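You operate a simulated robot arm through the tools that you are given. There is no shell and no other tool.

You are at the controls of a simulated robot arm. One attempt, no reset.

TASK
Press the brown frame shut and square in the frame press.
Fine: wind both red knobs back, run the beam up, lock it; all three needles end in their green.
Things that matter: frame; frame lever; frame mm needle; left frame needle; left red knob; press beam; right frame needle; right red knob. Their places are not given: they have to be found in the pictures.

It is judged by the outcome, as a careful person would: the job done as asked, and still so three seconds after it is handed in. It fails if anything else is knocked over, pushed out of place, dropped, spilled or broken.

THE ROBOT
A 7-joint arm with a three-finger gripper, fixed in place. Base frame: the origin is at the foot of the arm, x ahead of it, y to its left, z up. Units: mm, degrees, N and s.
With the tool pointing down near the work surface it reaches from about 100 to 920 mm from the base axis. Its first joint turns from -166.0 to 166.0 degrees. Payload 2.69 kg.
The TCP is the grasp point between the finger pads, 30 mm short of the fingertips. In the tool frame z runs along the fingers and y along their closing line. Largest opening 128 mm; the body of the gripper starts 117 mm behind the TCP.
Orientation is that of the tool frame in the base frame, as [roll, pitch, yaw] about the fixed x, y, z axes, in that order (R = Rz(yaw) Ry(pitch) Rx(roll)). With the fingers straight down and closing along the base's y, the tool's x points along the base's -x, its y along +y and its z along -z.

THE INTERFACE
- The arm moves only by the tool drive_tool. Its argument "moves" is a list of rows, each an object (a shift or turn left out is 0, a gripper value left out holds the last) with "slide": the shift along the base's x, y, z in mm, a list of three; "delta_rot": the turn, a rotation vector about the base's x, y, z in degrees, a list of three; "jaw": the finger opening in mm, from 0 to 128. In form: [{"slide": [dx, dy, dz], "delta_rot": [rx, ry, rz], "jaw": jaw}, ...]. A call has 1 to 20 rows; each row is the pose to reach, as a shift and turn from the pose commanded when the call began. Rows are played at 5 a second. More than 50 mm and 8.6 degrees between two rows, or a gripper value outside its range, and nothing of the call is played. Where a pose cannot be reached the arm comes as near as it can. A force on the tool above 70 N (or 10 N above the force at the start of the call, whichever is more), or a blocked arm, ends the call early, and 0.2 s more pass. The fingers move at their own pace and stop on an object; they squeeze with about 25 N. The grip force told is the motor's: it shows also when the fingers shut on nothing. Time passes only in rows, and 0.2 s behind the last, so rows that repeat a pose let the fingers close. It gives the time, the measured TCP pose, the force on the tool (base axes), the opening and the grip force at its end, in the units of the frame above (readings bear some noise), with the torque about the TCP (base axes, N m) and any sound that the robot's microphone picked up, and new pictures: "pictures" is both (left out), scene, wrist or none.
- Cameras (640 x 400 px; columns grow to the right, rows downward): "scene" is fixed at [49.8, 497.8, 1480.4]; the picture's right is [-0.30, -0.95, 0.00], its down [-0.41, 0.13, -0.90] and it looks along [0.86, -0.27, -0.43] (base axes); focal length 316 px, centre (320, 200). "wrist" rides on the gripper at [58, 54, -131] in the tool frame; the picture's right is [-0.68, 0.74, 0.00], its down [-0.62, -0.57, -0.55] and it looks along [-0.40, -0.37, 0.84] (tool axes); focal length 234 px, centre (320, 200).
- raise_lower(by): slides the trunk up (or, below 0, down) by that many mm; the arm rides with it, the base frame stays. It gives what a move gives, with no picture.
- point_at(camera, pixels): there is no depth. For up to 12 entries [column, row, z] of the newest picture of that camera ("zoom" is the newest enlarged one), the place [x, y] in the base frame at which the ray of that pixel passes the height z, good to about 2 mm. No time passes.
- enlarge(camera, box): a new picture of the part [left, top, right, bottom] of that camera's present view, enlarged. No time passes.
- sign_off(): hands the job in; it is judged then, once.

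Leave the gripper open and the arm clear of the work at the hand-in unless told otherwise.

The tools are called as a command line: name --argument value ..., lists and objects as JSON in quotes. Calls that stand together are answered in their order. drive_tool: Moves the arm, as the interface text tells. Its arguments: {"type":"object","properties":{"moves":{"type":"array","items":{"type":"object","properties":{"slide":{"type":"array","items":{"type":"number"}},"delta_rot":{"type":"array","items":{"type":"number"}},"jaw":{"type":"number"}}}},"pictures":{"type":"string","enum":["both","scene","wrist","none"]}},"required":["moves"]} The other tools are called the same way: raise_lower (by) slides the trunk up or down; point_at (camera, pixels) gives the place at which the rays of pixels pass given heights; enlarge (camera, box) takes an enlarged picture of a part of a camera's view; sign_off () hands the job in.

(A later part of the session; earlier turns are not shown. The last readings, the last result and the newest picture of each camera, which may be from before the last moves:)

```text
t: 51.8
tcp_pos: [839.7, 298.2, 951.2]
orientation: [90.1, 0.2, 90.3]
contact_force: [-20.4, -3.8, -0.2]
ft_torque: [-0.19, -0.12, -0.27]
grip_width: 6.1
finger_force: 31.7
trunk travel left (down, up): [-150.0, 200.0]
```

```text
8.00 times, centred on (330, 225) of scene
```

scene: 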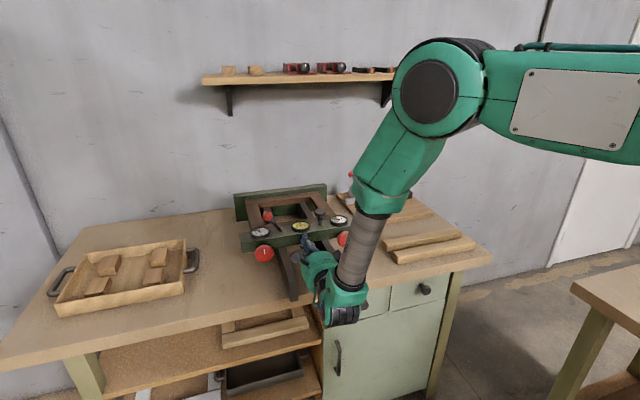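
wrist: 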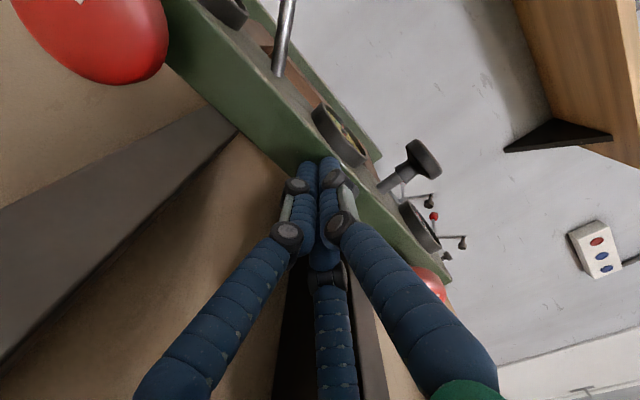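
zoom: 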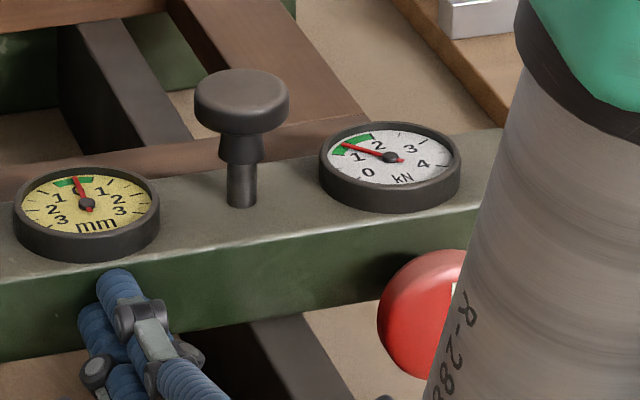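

With −20 N the needles show left ≈1.2, right ≈1.05. I back off another 5 mm to see what the beam holds by itself.

drive_tool --moves '[{"slide": [-2, 0, 0], "jaw": 0}, {"slide": [-4, 0, 0], "jaw": 0}, {"slide": [-6, 0, 0], "jaw": 0}, {"slide": [-8, 0, 0], "jaw": 0}]' --pictures "scene"

enlarge --camera "scene" --box '[245, 205, 325, 255]'

enlarge --camera "scene" --box '[290, 200, 370, 250]'

```text
t: 52.8
tcp_pos: [831.7, 296.0, 950.7]
orientation: [90.2, 0.1, 90.3]
contact_force: [-0.2, 0.2, 0.9]
ft_torque: [0.01, 0.01, 0.0]
grip_width: 1.9
finger_force: 32.2
trunk travel left (down, up): [-150.0, 200.0]
```

scene: 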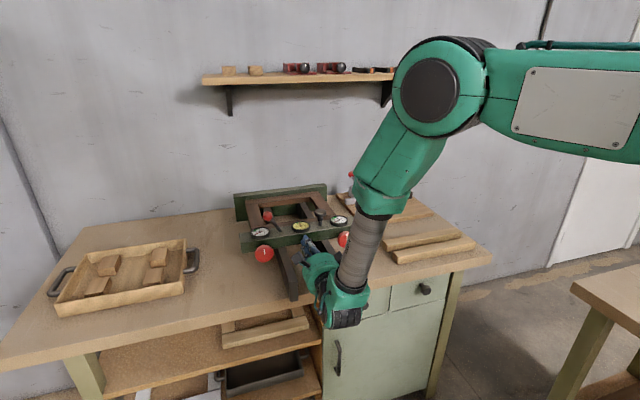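

```text
8.00 times, centred on (285, 230) of scene
```

zoom: 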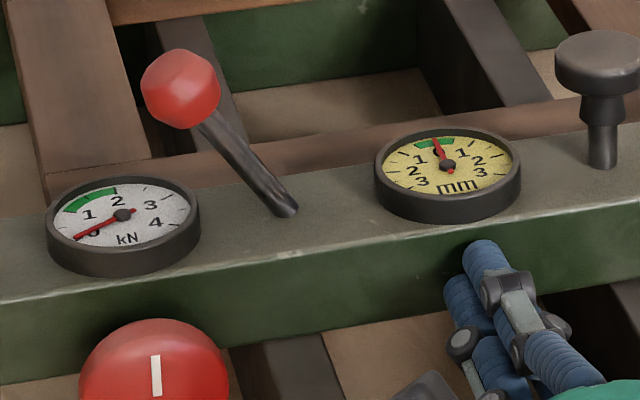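

```text
8.00 times, centred on (330, 225) of scene
```

zoom: 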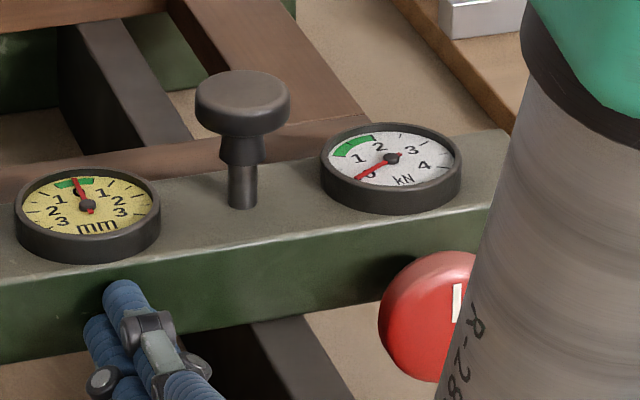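

The beam rests just at contact (needles back at 0, mm ≈−0.2 in green). Next is the lever. I query its ball (scene ≈(267.3,216)) and base (≈(280.6,231.3)), plus the original base pixel, to learn which way it leans.

point_at --camera "scene" --pixels '[[287.6, 248.5, 977], [287.6, 248.5, 970], [273.3, 232.7, 1033], [267.3, 216, 1033], [267.3, 216, 1025], [280.6, 231.3, 977], [280.6, 231.3, 970], [315.5, 212, 1015], [261, 231.5, 985], [300.5, 226, 985], [339.5, 220, 985]]'

enlarge --camera "scene" --box '[225, 170, 345, 245]'

```text
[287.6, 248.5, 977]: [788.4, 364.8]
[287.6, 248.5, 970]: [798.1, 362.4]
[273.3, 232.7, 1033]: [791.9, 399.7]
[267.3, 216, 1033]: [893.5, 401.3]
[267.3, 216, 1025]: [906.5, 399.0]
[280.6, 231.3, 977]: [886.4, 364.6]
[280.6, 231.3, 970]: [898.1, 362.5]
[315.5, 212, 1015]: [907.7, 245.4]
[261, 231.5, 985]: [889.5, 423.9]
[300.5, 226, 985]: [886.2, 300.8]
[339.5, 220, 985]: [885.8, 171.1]
```

```text
5.33 times, centred on (285, 208) of scene
```

zoom: 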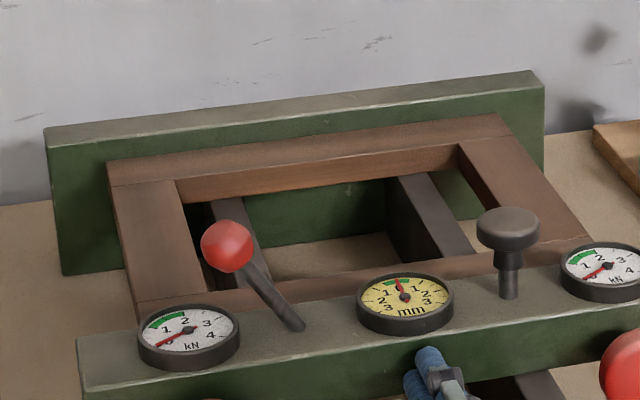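

The lever leans straight to the left: base ≈(892,363,975), ball ≈(893,401,1033); so it should swing over to the right (−y) to lock. I back off to x≈700, rise to z≈1032 and move to y≈455, left of the ball.

drive_tool --moves '[{"slide": [-44, 0, 0], "jaw": 0}, {"slide": [-88, 0, 0], "jaw": 0}, {"slide": [-132, 0, 0], "jaw": 0}, {"slide": [-132, 0, 45], "jaw": 0}, {"slide": [-132, 0, 82], "jaw": 0}, {"slide": [-132, 45, 82], "jaw": 0}, {"slide": [-132, 90, 82], "jaw": 0}, {"slide": [-132, 130, 82], "jaw": 0}, {"slide": [-132, 158, 82], "jaw": 0}, {"slide": [-132, 158, 82], "jaw": 0}]'

enlarge --camera "scene" --box '[225, 180, 385, 280]'

```text
t: 55.0
tcp_pos: [699.7, 453.5, 1034.2]
orientation: [90.3, 0.1, 90.3]
contact_force: [-0.6, 0.0, -0.1]
ft_torque: [0.03, -0.03, 0.02]
grip_width: 2.2
finger_force: 31.5
trunk travel left (down, up): [-150.0, 200.0]
```

scene: 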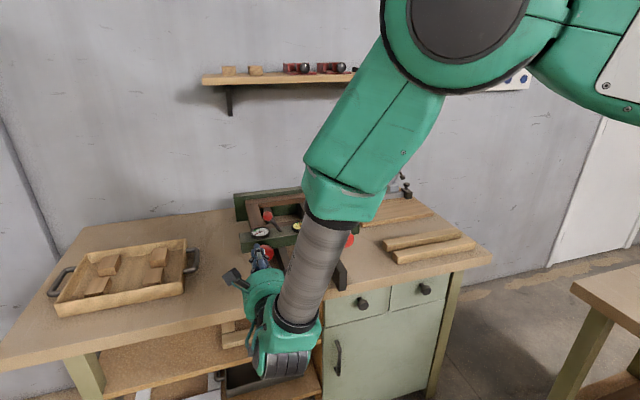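
wrist: 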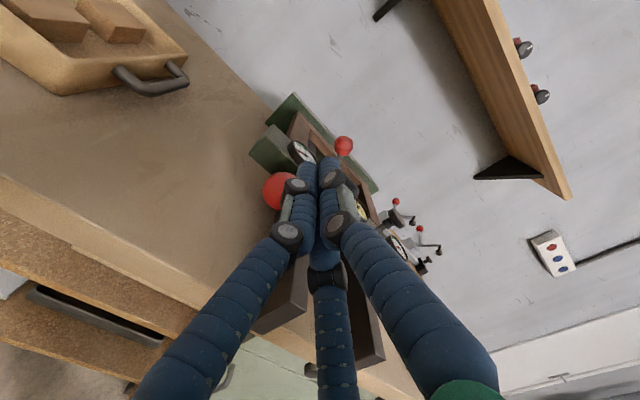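

```text
4.00 times, centred on (305, 230) of scene
```

zoom: 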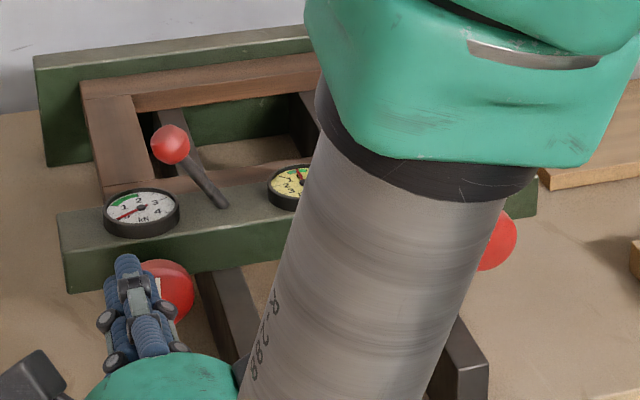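

Clear line to the left of the ball. I advance +x by 172 mm so the closed fingertips stand beside the ball (tip ≈ x 902) at y≈455.

drive_tool --moves '[{"slide": [45, 0, 0], "jaw": 0}, {"slide": [90, 0, 0], "jaw": 0}, {"slide": [135, 0, 0], "jaw": 0}, {"slide": [172, 0, 0], "jaw": 0}, {"slide": [172, 0, 0], "jaw": 0}]'

enlarge --camera "scene" --box '[225, 180, 385, 280]'

enlarge --camera "wrist" --box '[230, 80, 430, 220]'

```text
t: 56.2
tcp_pos: [871.8, 455.0, 1030.5]
orientation: [90.3, 0.1, 90.4]
contact_force: [0.1, -0.1, 0.4]
ft_torque: [0.01, -0.01, -0.02]
grip_width: 2.1
finger_force: 31.9
trunk travel left (down, up): [-150.0, 200.0]
```

scene: 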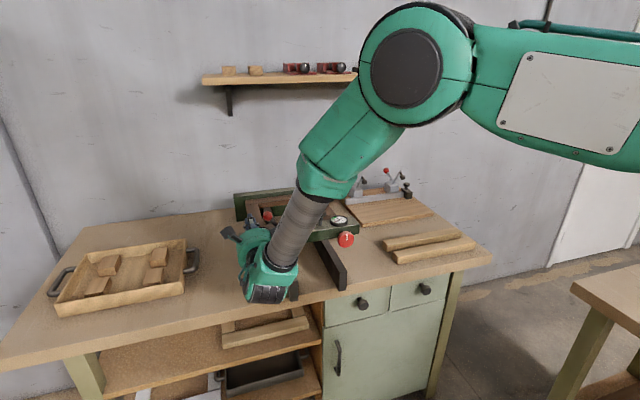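
wrist: 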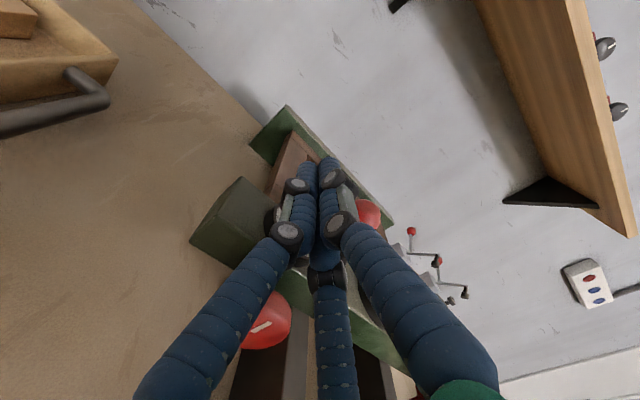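

```text
4.00 times, centred on (305, 230) of scene
```

zoom: 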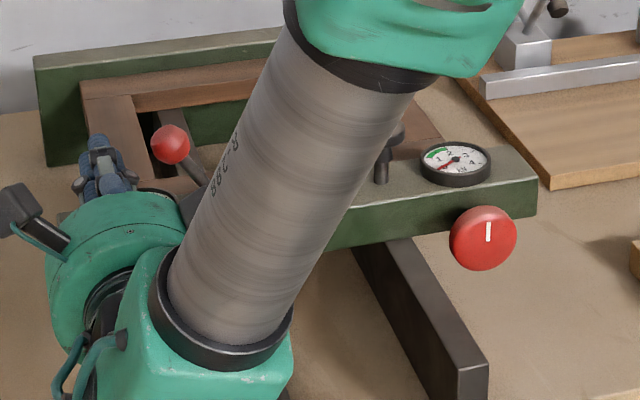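

```text
2.86 times, centred on (330, 150) of wrist
```

zoom: 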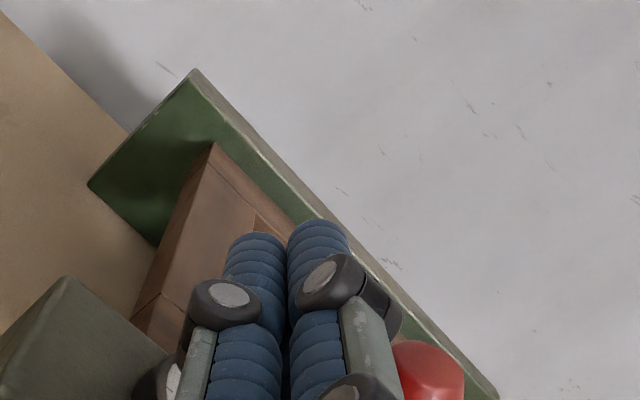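

The fingers are beside the ball, on its left. I push towards −y in 5 mm rows, watching the force.

drive_tool --moves '[{"slide": [0, -6, 0], "jaw": 0}, {"slide": [0, -12, 0], "jaw": 0}, {"slide": [0, -18, 0], "jaw": 0}, {"slide": [0, -24, 0], "jaw": 0}, {"slide": [0, -30, 0], "jaw": 0}, {"slide": [0, -36, 0], "jaw": 0}]'

enlarge --camera "scene" --box '[225, 180, 385, 280]'

enlarge --camera "wrist" --box '[230, 80, 430, 220]'

```text
t: 57.6
tcp_pos: [870.1, 419.5, 1032.0]
orientation: [90.4, 0.2, 90.3]
contact_force: [0.4, 0.9, -0.3]
ft_torque: [0.0, 0.01, -0.02]
grip_width: 2.0
finger_force: 31.3
trunk travel left (down, up): [-150.0, 200.0]
```

scene: 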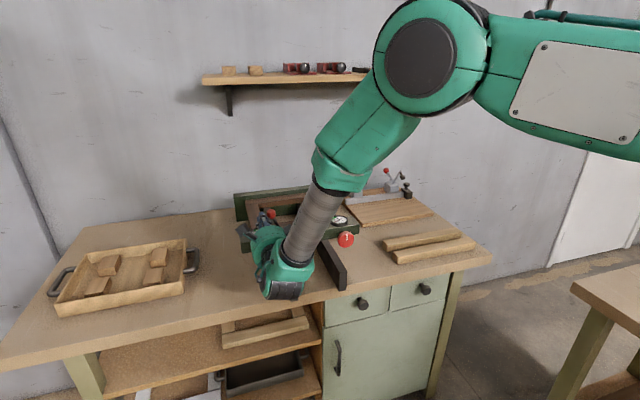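
wrist: 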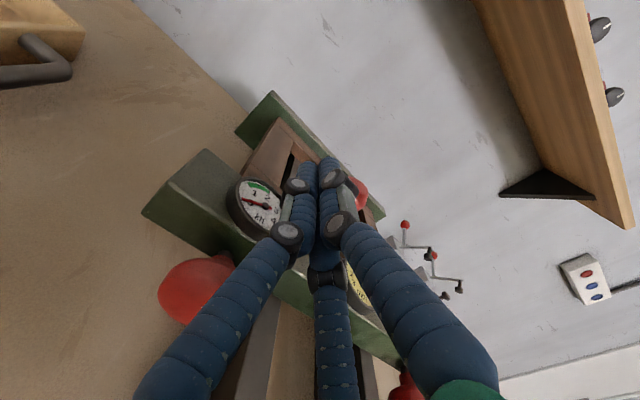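

```text
4.00 times, centred on (305, 230) of scene
```

zoom: 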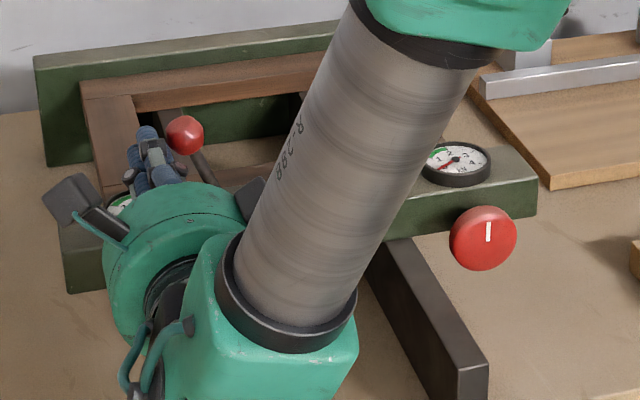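

```text
2.86 times, centred on (330, 150) of wrist
```

zoom: 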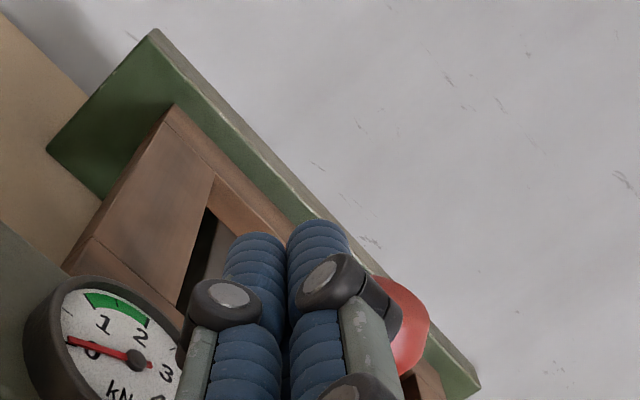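

The ball moved right and up: the lever swings about the x axis as expected, with almost no force. I keep pushing to −y.

drive_tool --moves '[{"slide": [0, -6, 0], "jaw": 0}, {"slide": [0, -12, 0], "jaw": 0}, {"slide": [0, -18, 0], "jaw": 0}, {"slide": [0, -24, 0], "jaw": 0}, {"slide": [0, -30, 0], "jaw": 0}, {"slide": [0, -36, 0], "jaw": 0}]'

enlarge --camera "scene" --box '[225, 180, 385, 280]'

enlarge --camera "wrist" --box '[200, 80, 440, 250]'

```text
t: 59.0
tcp_pos: [872.0, 383.8, 1034.3]
orientation: [90.2, 0.1, 90.3]
contact_force: [-0.4, -0.6, 0.5]
ft_torque: [0.04, 0.01, -0.02]
grip_width: 2.0
finger_force: 31.3
trunk travel left (down, up): [-150.0, 200.0]
```

scene: 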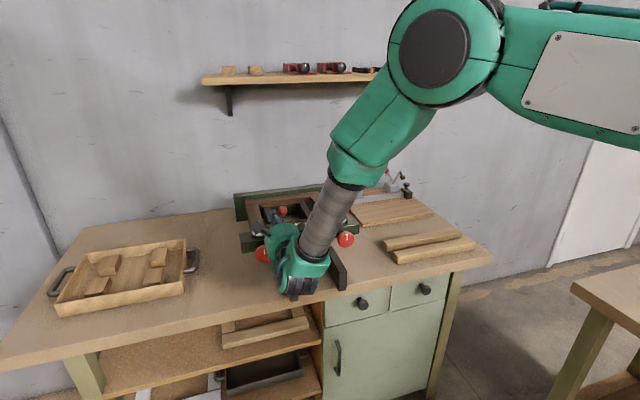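
wrist: 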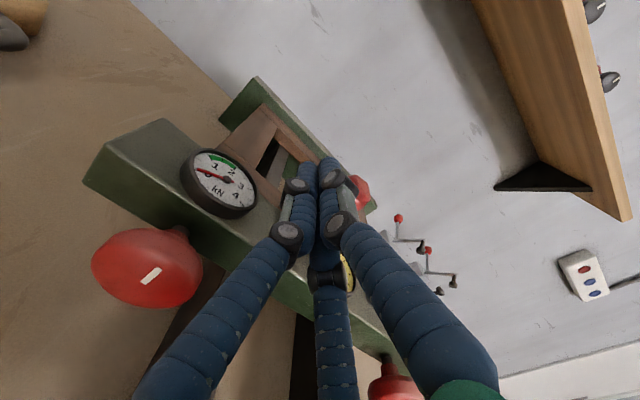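

```text
4.00 times, centred on (305, 230) of scene
```

zoom: 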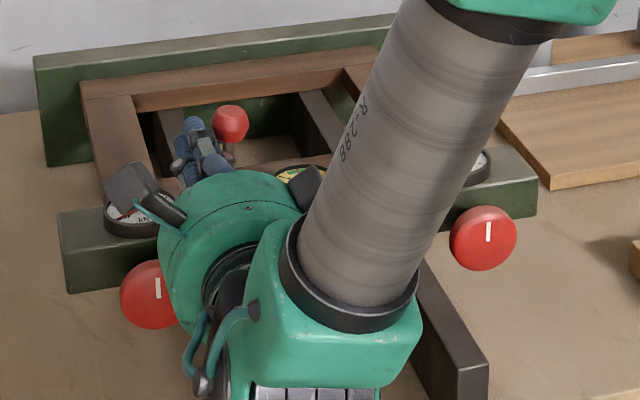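

```text
2.35 times, centred on (320, 165) of wrist
```

zoom: 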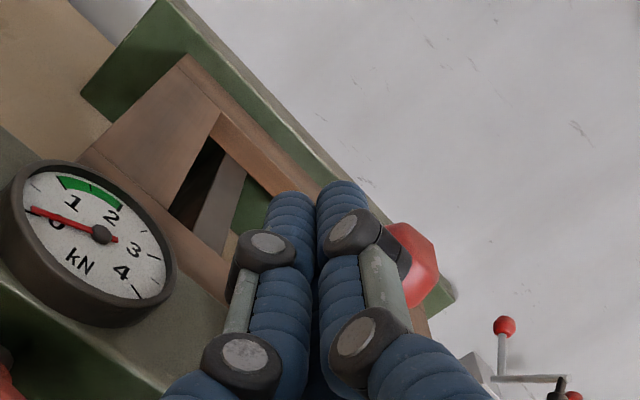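

Lever upright now. I continue another 36 mm to −y to bring it over to the right.

drive_tool --moves '[{"slide": [0, -6, 0], "jaw": 0}, {"slide": [0, -12, 0], "jaw": 0}, {"slide": [0, -18, 0], "jaw": 0}, {"slide": [0, -24, 0], "jaw": 0}, {"slide": [0, -30, 0], "jaw": 0}, {"slide": [0, -34, 0], "jaw": 0}]'

enlarge --camera "scene" --box '[225, 180, 385, 280]'

enlarge --camera "wrist" --box '[200, 80, 440, 250]'

```text
t: 60.4
tcp_pos: [871.7, 354.8, 1033.2]
orientation: [90.0, 0.1, 90.7]
contact_force: [-1.0, 50.2, -2.3]
ft_torque: [0.38, 0.26, 1.18]
grip_width: 2.0
finger_force: 31.5
trunk travel left (down, up): [-150.0, 200.0]
```

scene: 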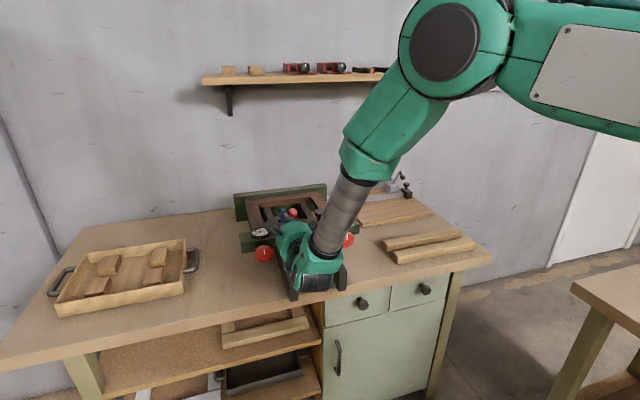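
wrist: 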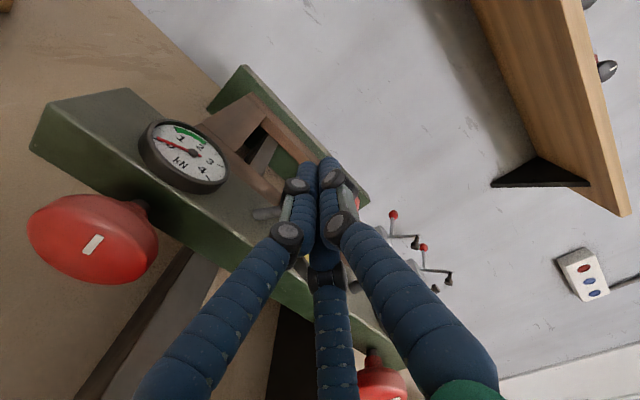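

```text
4.00 times, centred on (305, 230) of scene
```

zoom: 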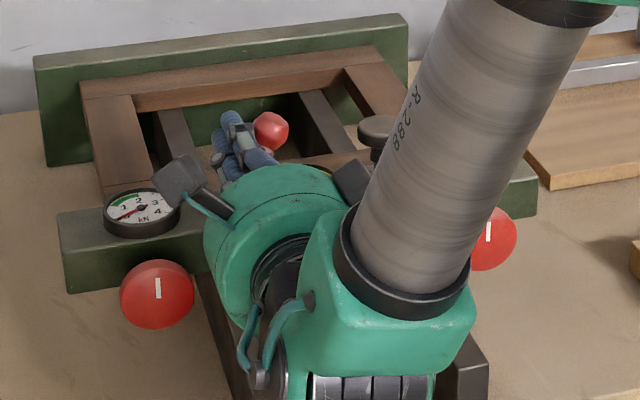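

```text
2.35 times, centred on (320, 165) of wrist
```

zoom: 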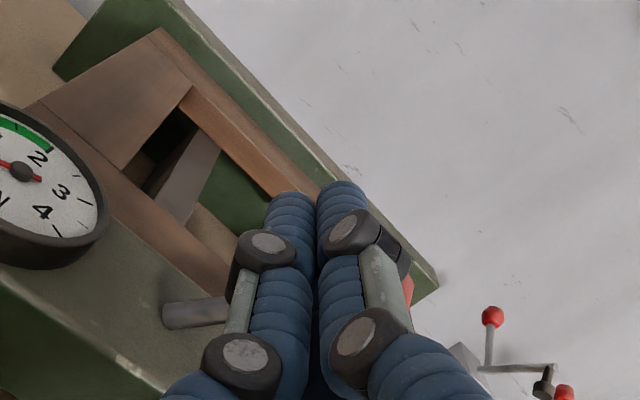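

The lever came against its end (50 N) leaning to the right. I back off to +y and retreat to see whether it stays.

drive_tool --moves '[{"slide": [0, 10, 0], "jaw": 0}, {"slide": [0, 50, 5], "jaw": 0}, {"slide": [0, 90, 10], "jaw": 0}, {"slide": [-45, 100, 10], "jaw": 0}, {"slide": [-90, 100, 10], "jaw": 0}, {"slide": [-135, 100, 10], "jaw": 0}, {"slide": [-180, 100, 10], "jaw": 0}, {"slide": [-220, 100, 10], "jaw": 0}, {"slide": [-220, 100, 10], "jaw": 0}]'

enlarge --camera "scene" --box '[225, 180, 385, 280]'

```text
t: 62.4
tcp_pos: [652.5, 447.8, 1044.5]
orientation: [90.3, 0.1, 90.3]
contact_force: [-2.0, -0.8, -0.5]
ft_torque: [-0.05, 0.05, -0.02]
grip_width: 2.0
finger_force: 31.0
trunk travel left (down, up): [-150.0, 200.0]
```

scene: 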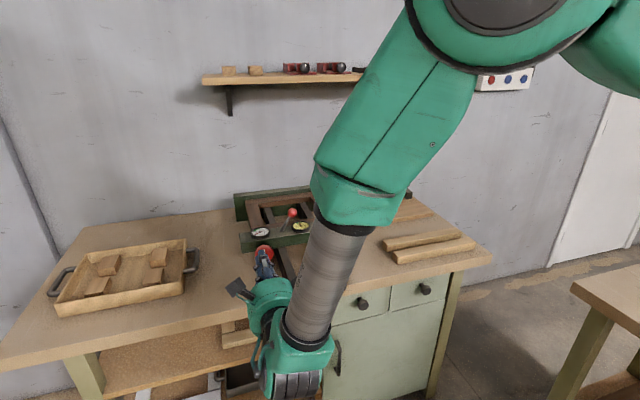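
wrist: 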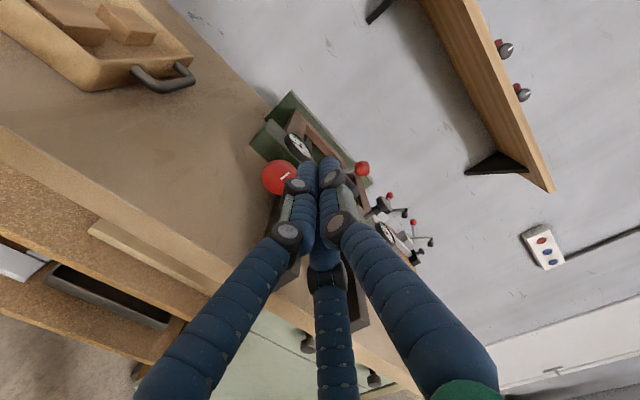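

```text
4.00 times, centred on (305, 230) of scene
```

zoom: 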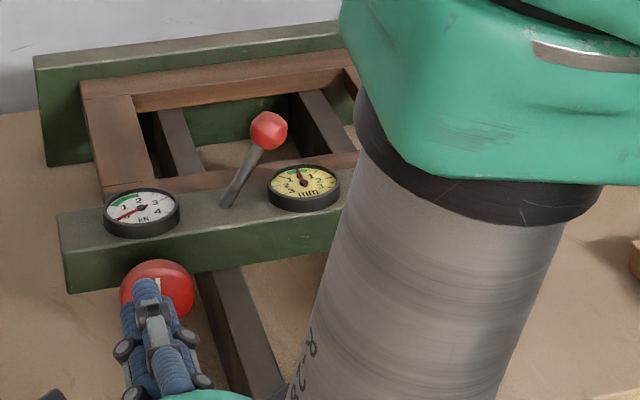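

The lever stays over to the right: beam locked, needles at 0, mm in green. Now I wind the knobs in (clockwise). I go in front of the left knob (axis y≈427, z≈942.5), rolled by +27° so that no finger points at the rail, fingers open 75.

drive_tool --moves '[{"slide": [0, -5, -25], "delta_rot": [7, 0, 0], "jaw": 40}, {"slide": [0, -10, -50], "delta_rot": [14, 0, 0], "jaw": 75}, {"slide": [0, -15, -75], "delta_rot": [21, 0, 0], "jaw": 75}, {"slide": [0, -20.5, -102], "delta_rot": [27, 0, 0], "jaw": 75}, {"slide": [30, -20.5, -102], "delta_rot": [27, 0, 0], "jaw": 75}, {"slide": [30, -20.5, -102], "delta_rot": [27, 0, 0], "jaw": 75}]'

enlarge --camera "wrist" --box '[240, 80, 400, 200]'

enlarge --camera "scene" --box '[225, 180, 385, 280]'

```text
t: 63.8
tcp_pos: [681.9, 427.1, 940.7]
orientation: [90.1, -26.9, 90.5]
contact_force: [0.2, 0.2, -0.1]
ft_torque: [0.01, -0.01, 0.0]
grip_width: 74.9
finger_force: 0.0
trunk travel left (down, up): [-150.0, 200.0]
```

scene: 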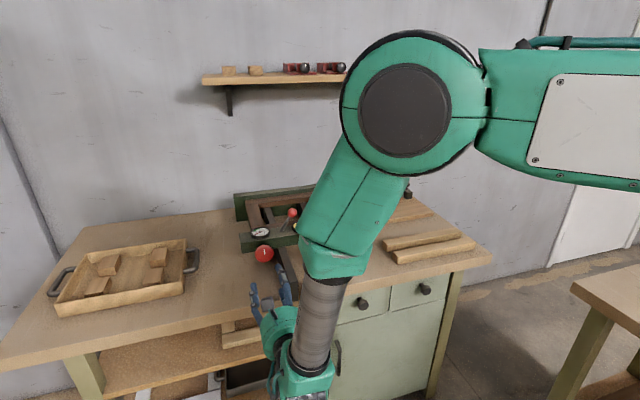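
wrist: 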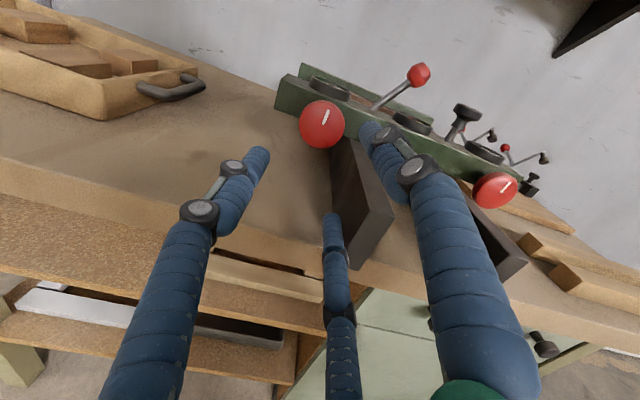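

```text
3.33 times, centred on (320, 140) of wrist
```

zoom: 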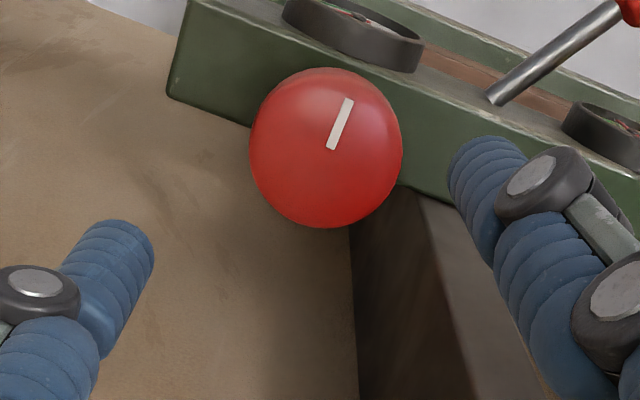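

```text
4.00 times, centred on (305, 230) of scene
```

zoom: 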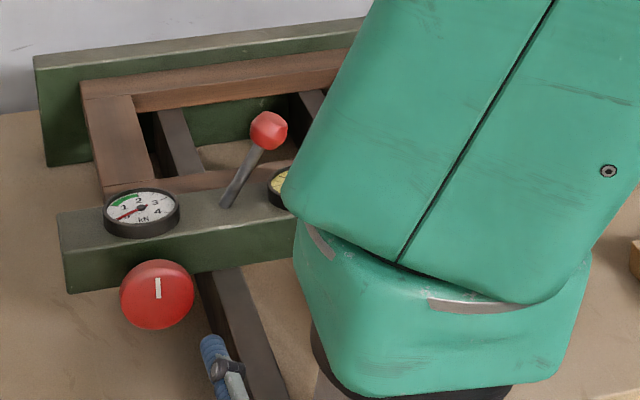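

Knob nearly centred (wrist (322,124)). I advance 126 mm to TCP x≈808 (fingertips ≈838, palm still short of the rail ends at 704), with z +1.

drive_tool --moves '[{"slide": [40, 0, 1], "jaw": 75}, {"slide": [80, 0, 1], "jaw": 75}, {"slide": [110, 0, 1], "jaw": 75}, {"slide": [126, 0, 1], "jaw": 75}, {"slide": [126, 0, 1], "jaw": 75}]'

enlarge --camera "wrist" --box '[220, 80, 420, 240]'

```text
t: 65.0
tcp_pos: [808.0, 426.9, 941.2]
orientation: [90.0, -27.0, 90.5]
contact_force: [0.8, 0.8, 0.5]
ft_torque: [-0.03, -0.05, -0.01]
grip_width: 75.4
finger_force: 0.1
trunk travel left (down, up): [-150.0, 200.0]
```

scene: 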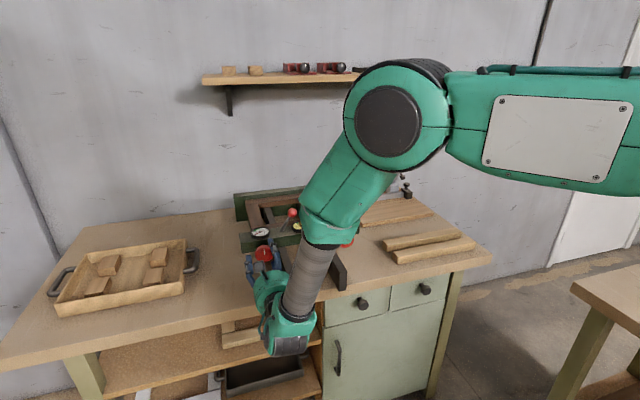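
wrist: 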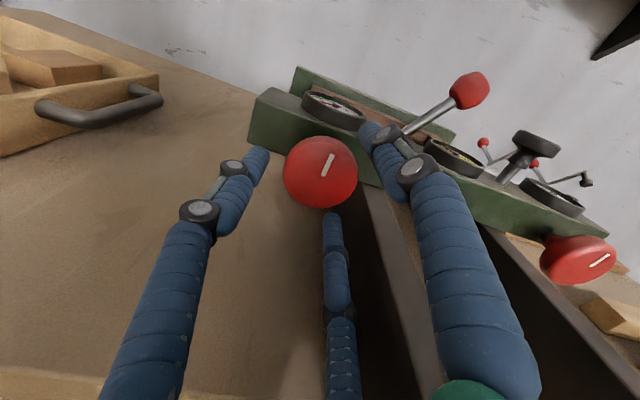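

```text
2.50 times, centred on (320, 160) of wrist
```

zoom: 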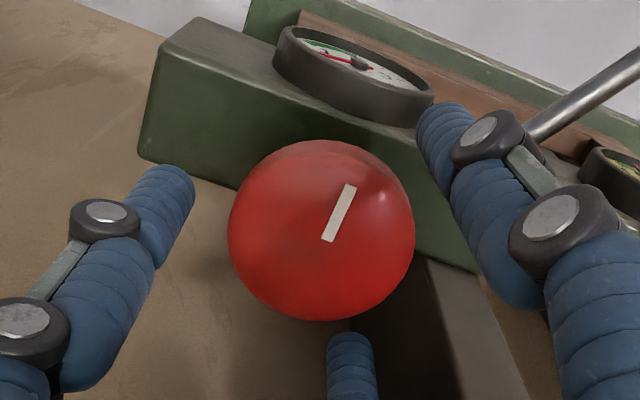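

The knob's middle is about 29 mm ahead of the TCP (x≈837), so I go 7 mm further and then close.

drive_tool --moves '[{"slide": [7, 0, 0.5], "jaw": 75}, {"slide": [7, 0, 0.5], "jaw": 55}, {"slide": [7, 0, 0.5], "jaw": 40}, {"slide": [7, 0, 0.5], "jaw": 40}]'

enlarge --camera "scene" --box '[230, 195, 326, 255]'

```text
t: 66.0
tcp_pos: [814.5, 427.4, 943.3]
orientation: [90.0, -26.9, 90.5]
contact_force: [-2.4, -2.4, 4.0]
ft_torque: [0.01, 0.0, -0.09]
grip_width: 52.6
finger_force: 44.9
trunk travel left (down, up): [-150.0, 200.0]
```

scene: 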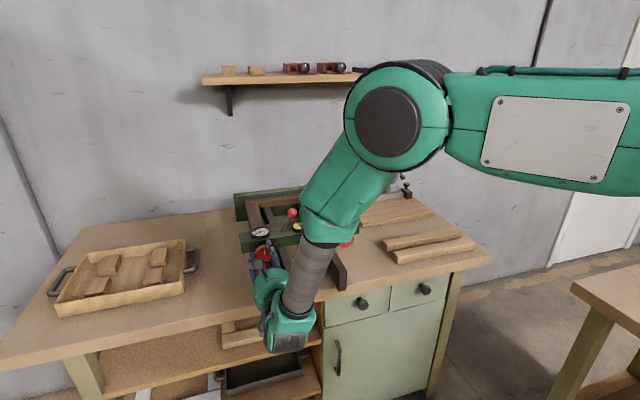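
wrist: 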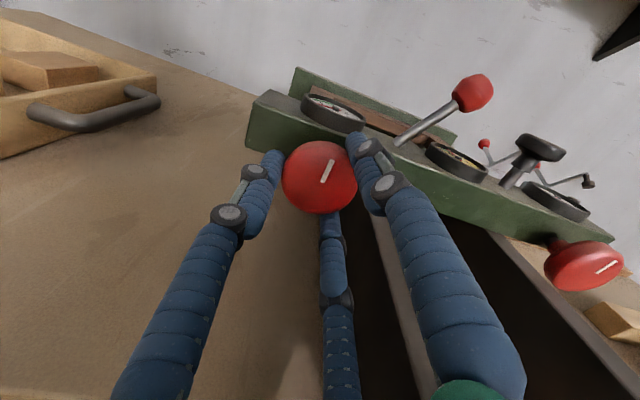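

```text
6.67 times, centred on (278, 225) of scene
```

zoom: 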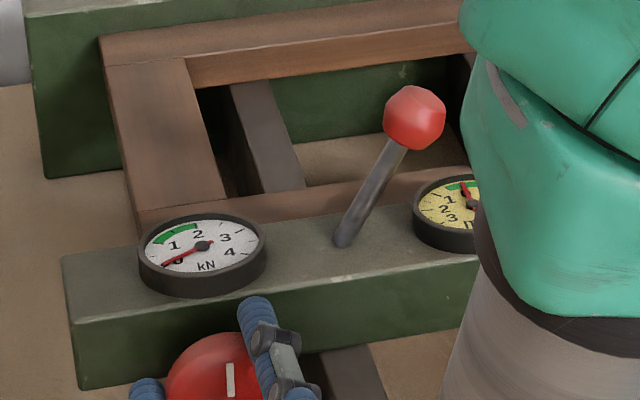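

Gripped with hardly any side force. I turn clockwise (+x) by 30° and read the left dial.

drive_tool --moves '[{"delta_rot": [7.5, 0, 0]}, {"delta_rot": [15, 0, 0]}, {"delta_rot": [22.5, 0, 0]}, {"delta_rot": [30, 0, 0]}, {"delta_rot": [30, 0, 0]}]'

enlarge --camera "scene" --box '[230, 205, 326, 265]'

```text
t: 67.2
tcp_pos: [815.0, 426.9, 941.8]
orientation: [89.8, -57.0, 90.5]
contact_force: [0.3, -15.0, 7.9]
ft_torque: [-0.01, -0.01, -0.68]
grip_width: 52.6
finger_force: 45.3
trunk travel left (down, up): [-150.0, 200.0]
```

scene: 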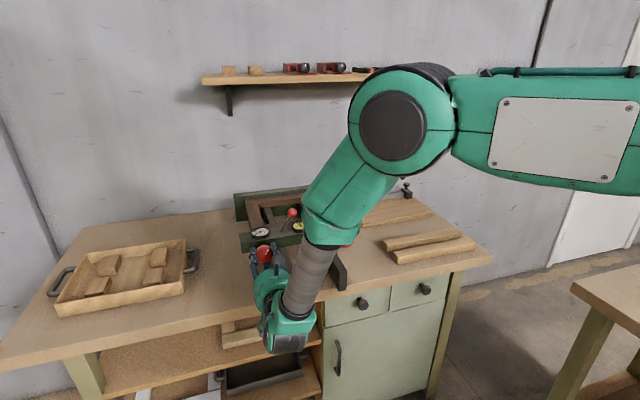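
wrist: 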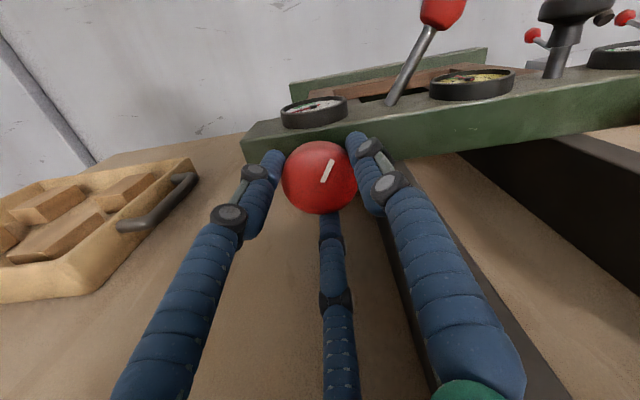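

```text
6.67 times, centred on (278, 235) of scene
```

zoom: 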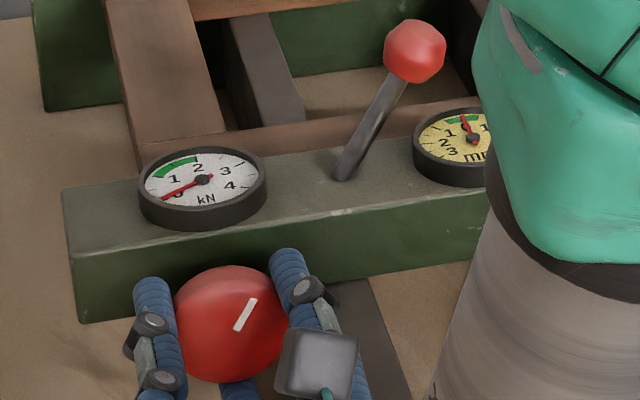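

Knob turned (mark at 1 o'clock), dial still 0. I continue +40° (with y −1 to relieve the side force).

drive_tool --moves '[{"slide": [0, -0.5, 0], "delta_rot": [8, 0, 0]}, {"slide": [0, -1, 0], "delta_rot": [16, 0, 0]}, {"slide": [0, -1, 0], "delta_rot": [24, 0, 0]}, {"slide": [0, -1, 0], "delta_rot": [32, 0, 0]}, {"slide": [0, -1, 0], "delta_rot": [40, 0, 0]}, {"slide": [0, -1, 0], "delta_rot": [40, 0, 0]}]'

enlarge --camera "scene" --box '[230, 205, 326, 265]'

```text
t: 68.6
tcp_pos: [815.2, 427.8, 943.0]
orientation: [-87.2, -83.1, -92.4]
contact_force: [1.0, -5.6, 24.0]
ft_torque: [-4.82, 8.24, 1.17]
grip_width: 52.5
finger_force: 44.8
trunk travel left (down, up): [-150.0, 200.0]
```

scene: 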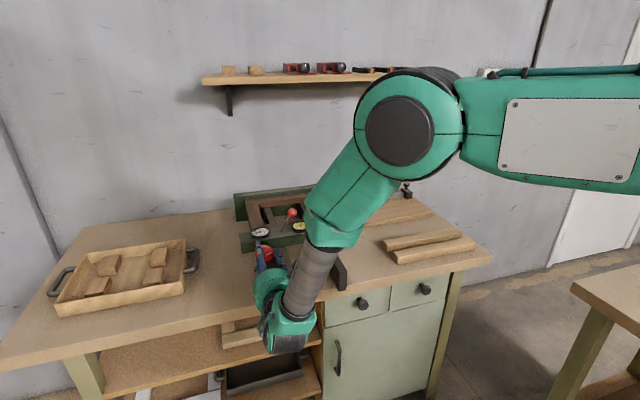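
wrist: 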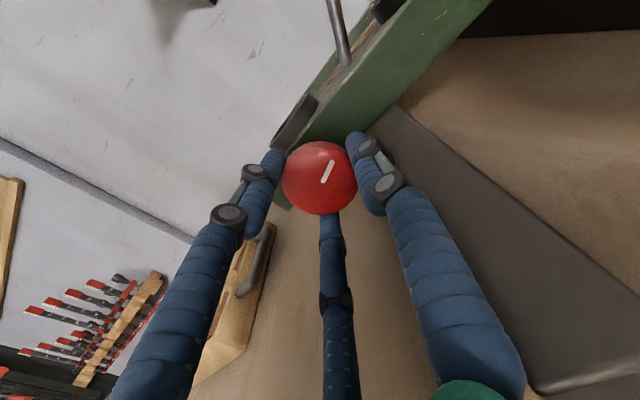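

```text
6.67 times, centred on (278, 235) of scene
```

zoom: 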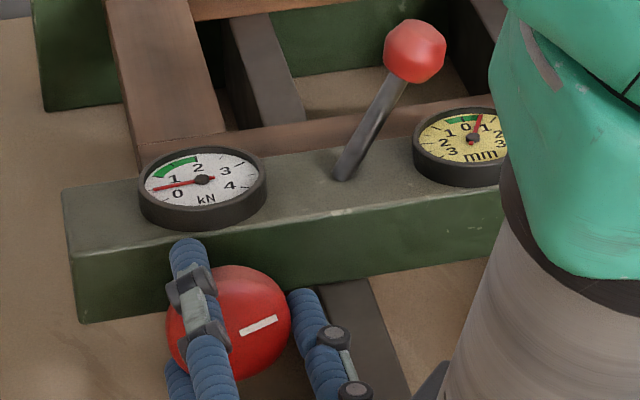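

The left dial shows ≈0.6 kN and mm ≈+0.7 (only one side is pressing yet). But the torque of ~8 N·m says a finger knuckle is touching the rail top; I rotate back 12° to free it before releasing.

drive_tool --moves '[{"delta_rot": [-6, 0, 0]}, {"delta_rot": [-12, 0, 0]}, {"delta_rot": [-12, 0, 0]}]'

enlarge --camera "scene" --box '[230, 205, 326, 265]'

```text
t: 69.4
tcp_pos: [813.9, 428.0, 942.8]
orientation: [86.4, -84.9, 93.9]
contact_force: [-1.9, -3.1, 10.2]
ft_torque: [0.01, -0.78, -0.25]
grip_width: 52.5
finger_force: 44.9
trunk travel left (down, up): [-150.0, 200.0]
```

scene: 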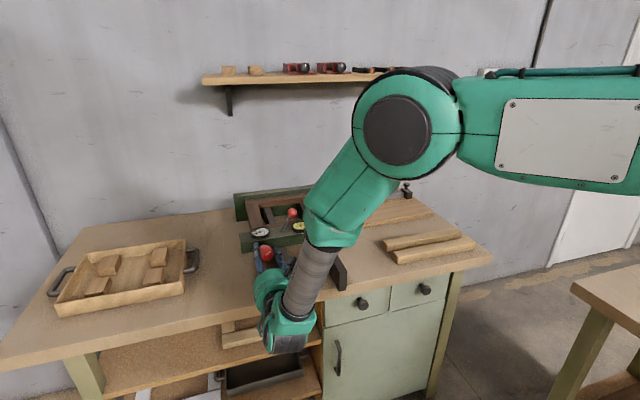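
wrist: 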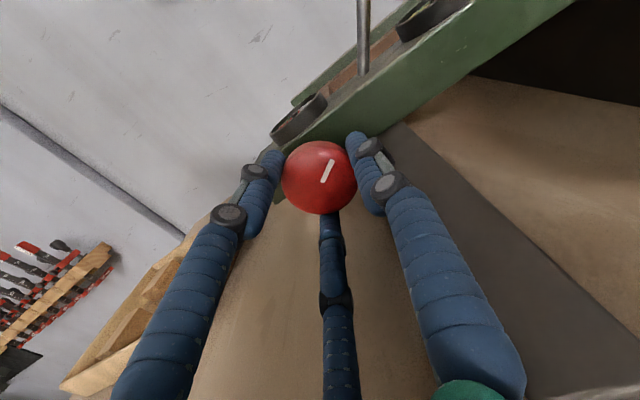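

```text
6.67 times, centred on (278, 235) of scene
```

zoom: 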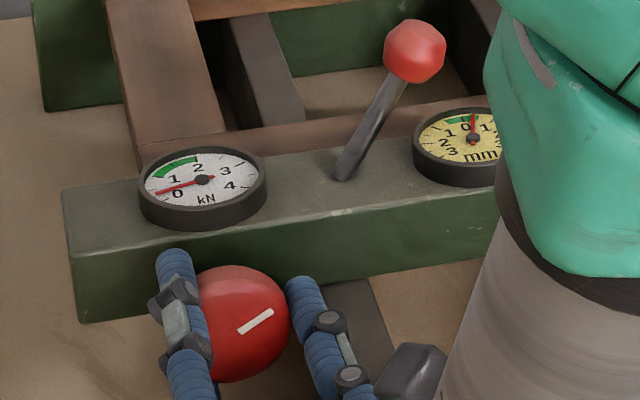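

Torque is gone; left ≈0.35 kN, mm ≈+0.4. I release (to 65), back out to x≈640, roll back by −50° and move across to in front of the right knob (y≈172.6).

drive_tool --moves '[{"jaw": 65}, {"jaw": 65}, {"slide": [-45, 0, 0], "jaw": 65}, {"slide": [-90, 0, 0], "jaw": 65}, {"slide": [-135, 0, 0], "jaw": 65}, {"slide": [-175, 0, 0], "jaw": 70}, {"slide": [-175, -25, 0], "delta_rot": [-6, 0, 0], "jaw": 70}, {"slide": [-175, -60, 0], "delta_rot": [-12, 0, 0], "jaw": 70}, {"slide": [-175, -95, 0], "delta_rot": [-18, 0, 0], "jaw": 70}, {"slide": [-175, -130, 0], "delta_rot": [-25, 0, 0], "jaw": 70}, {"slide": [-175, -165, 0], "delta_rot": [-32, 0, 0], "jaw": 70}, {"slide": [-175, -200, 0], "delta_rot": [-38, 0, 0], "jaw": 70}, {"slide": [-175, -230, 0], "delta_rot": [-44, 0, 0], "jaw": 70}, {"slide": [-175, -255.4, 0], "delta_rot": [-50, 0, 0], "jaw": 70}, {"slide": [-175, -255.4, 0], "delta_rot": [-50, 0, 0], "jaw": 70}]'

enlarge --camera "scene" --box '[230, 190, 390, 290]'

enlarge --camera "wrist" --box '[240, 60, 400, 180]'

```text
t: 72.6
tcp_pos: [640.3, 170.3, 941.4]
orientation: [90.0, -34.8, 90.5]
contact_force: [-0.2, -1.0, 0.0]
ft_torque: [0.0, 0.0, 0.01]
grip_width: 69.9
finger_force: 0.1
trunk travel left (down, up): [-150.0, 200.0]
```

scene: 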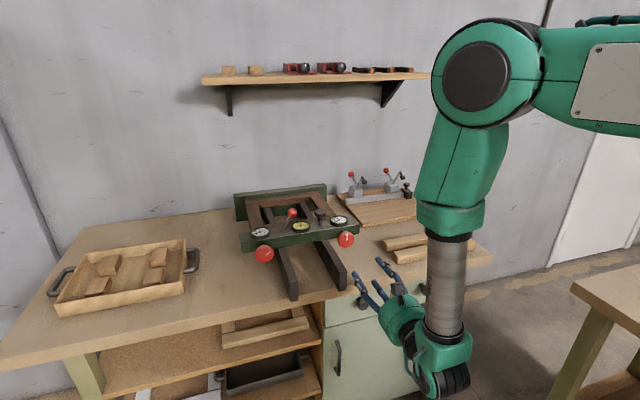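
wrist: 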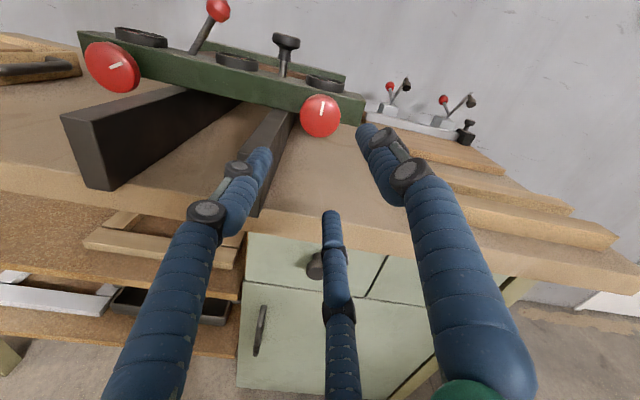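

```text
4.00 times, centred on (310, 240) of scene
```

zoom: 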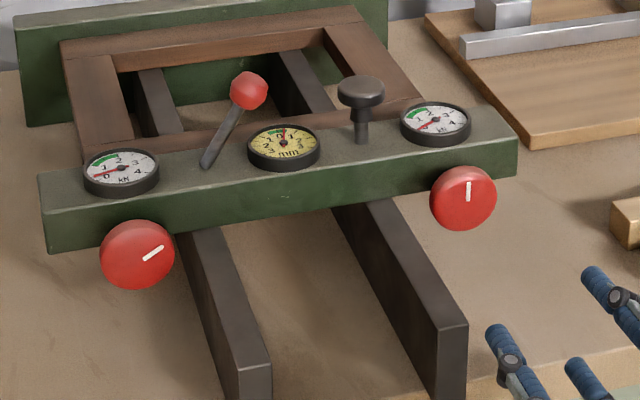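

```text
3.33 times, centred on (320, 120) of wrist
```

zoom: 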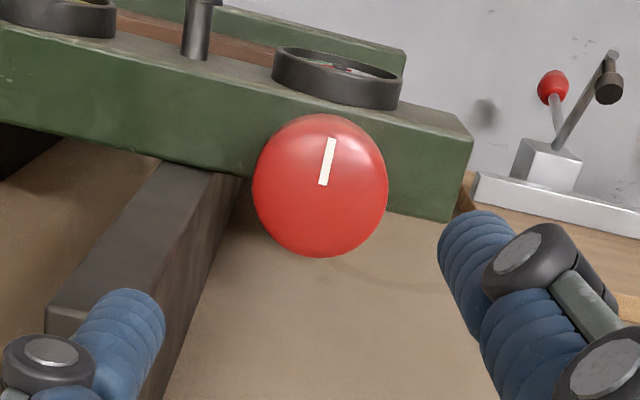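

The right knob is in line at wrist (320,115.5). I advance 175 mm to TCP x≈815, with tiny corrections (+1 y, +1 z), and close on it.

drive_tool --moves '[{"slide": [45, 1, 1], "jaw": 70}, {"slide": [90, 1, 1], "jaw": 70}, {"slide": [130, 1, 1], "jaw": 70}, {"slide": [160, 1, 1], "jaw": 70}, {"slide": [175, 1, 1], "jaw": 70}, {"slide": [175, 1, 1], "jaw": 70}]'

enlarge --camera "wrist" --box '[220, 80, 420, 240]'

```text
t: 74.0
tcp_pos: [815.4, 175.4, 942.8]
orientation: [90.0, -34.9, 90.4]
contact_force: [1.0, 0.9, 0.3]
ft_torque: [0.02, -0.01, 0.0]
grip_width: 70.1
finger_force: 0.0
trunk travel left (down, up): [-150.0, 200.0]
```

scene: 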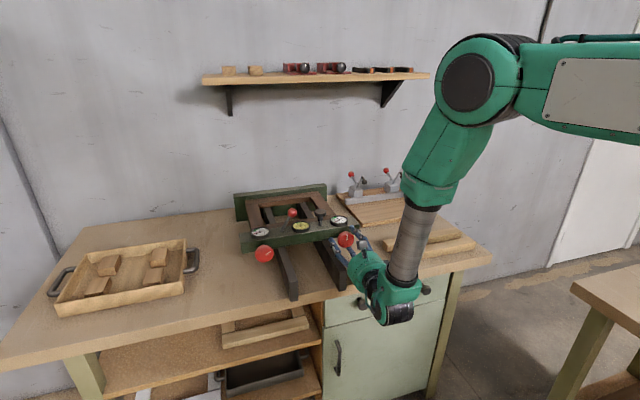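
wrist: 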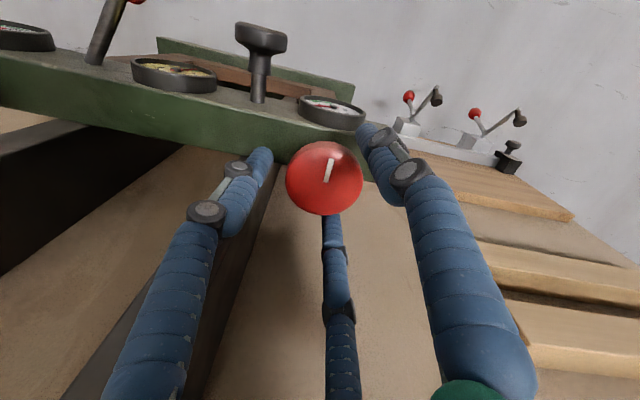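

```text
2.50 times, centred on (320, 160) of wrist
```

zoom: 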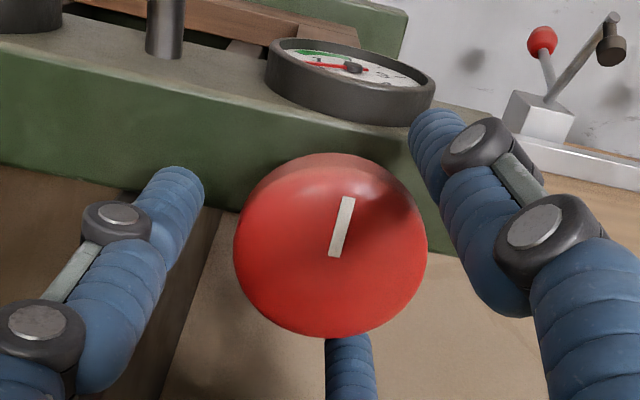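

The knob sits ~3 mm to −y of the hand axis; I shift y −3, z +0.7 and close.

drive_tool --moves '[{"slide": [0, -3, 0.7], "jaw": 70}, {"slide": [0, -3, 0.7], "jaw": 55}, {"slide": [0, -3, 0.7], "jaw": 40}, {"slide": [0, -3, 0.7], "jaw": 40}]' --pictures "scene"

```text
t: 75.0
tcp_pos: [815.4, 171.7, 943.7]
orientation: [90.0, -34.8, 90.4]
contact_force: [-1.2, 7.0, 1.6]
ft_torque: [0.03, 0.01, 0.49]
grip_width: 52.6
finger_force: 44.6
trunk travel left (down, up): [-150.0, 200.0]
```

scene: 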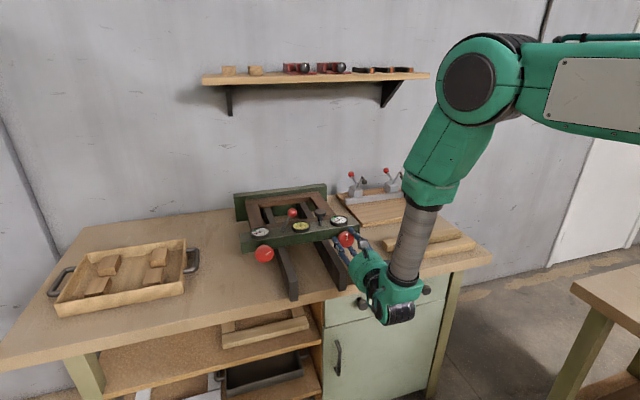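

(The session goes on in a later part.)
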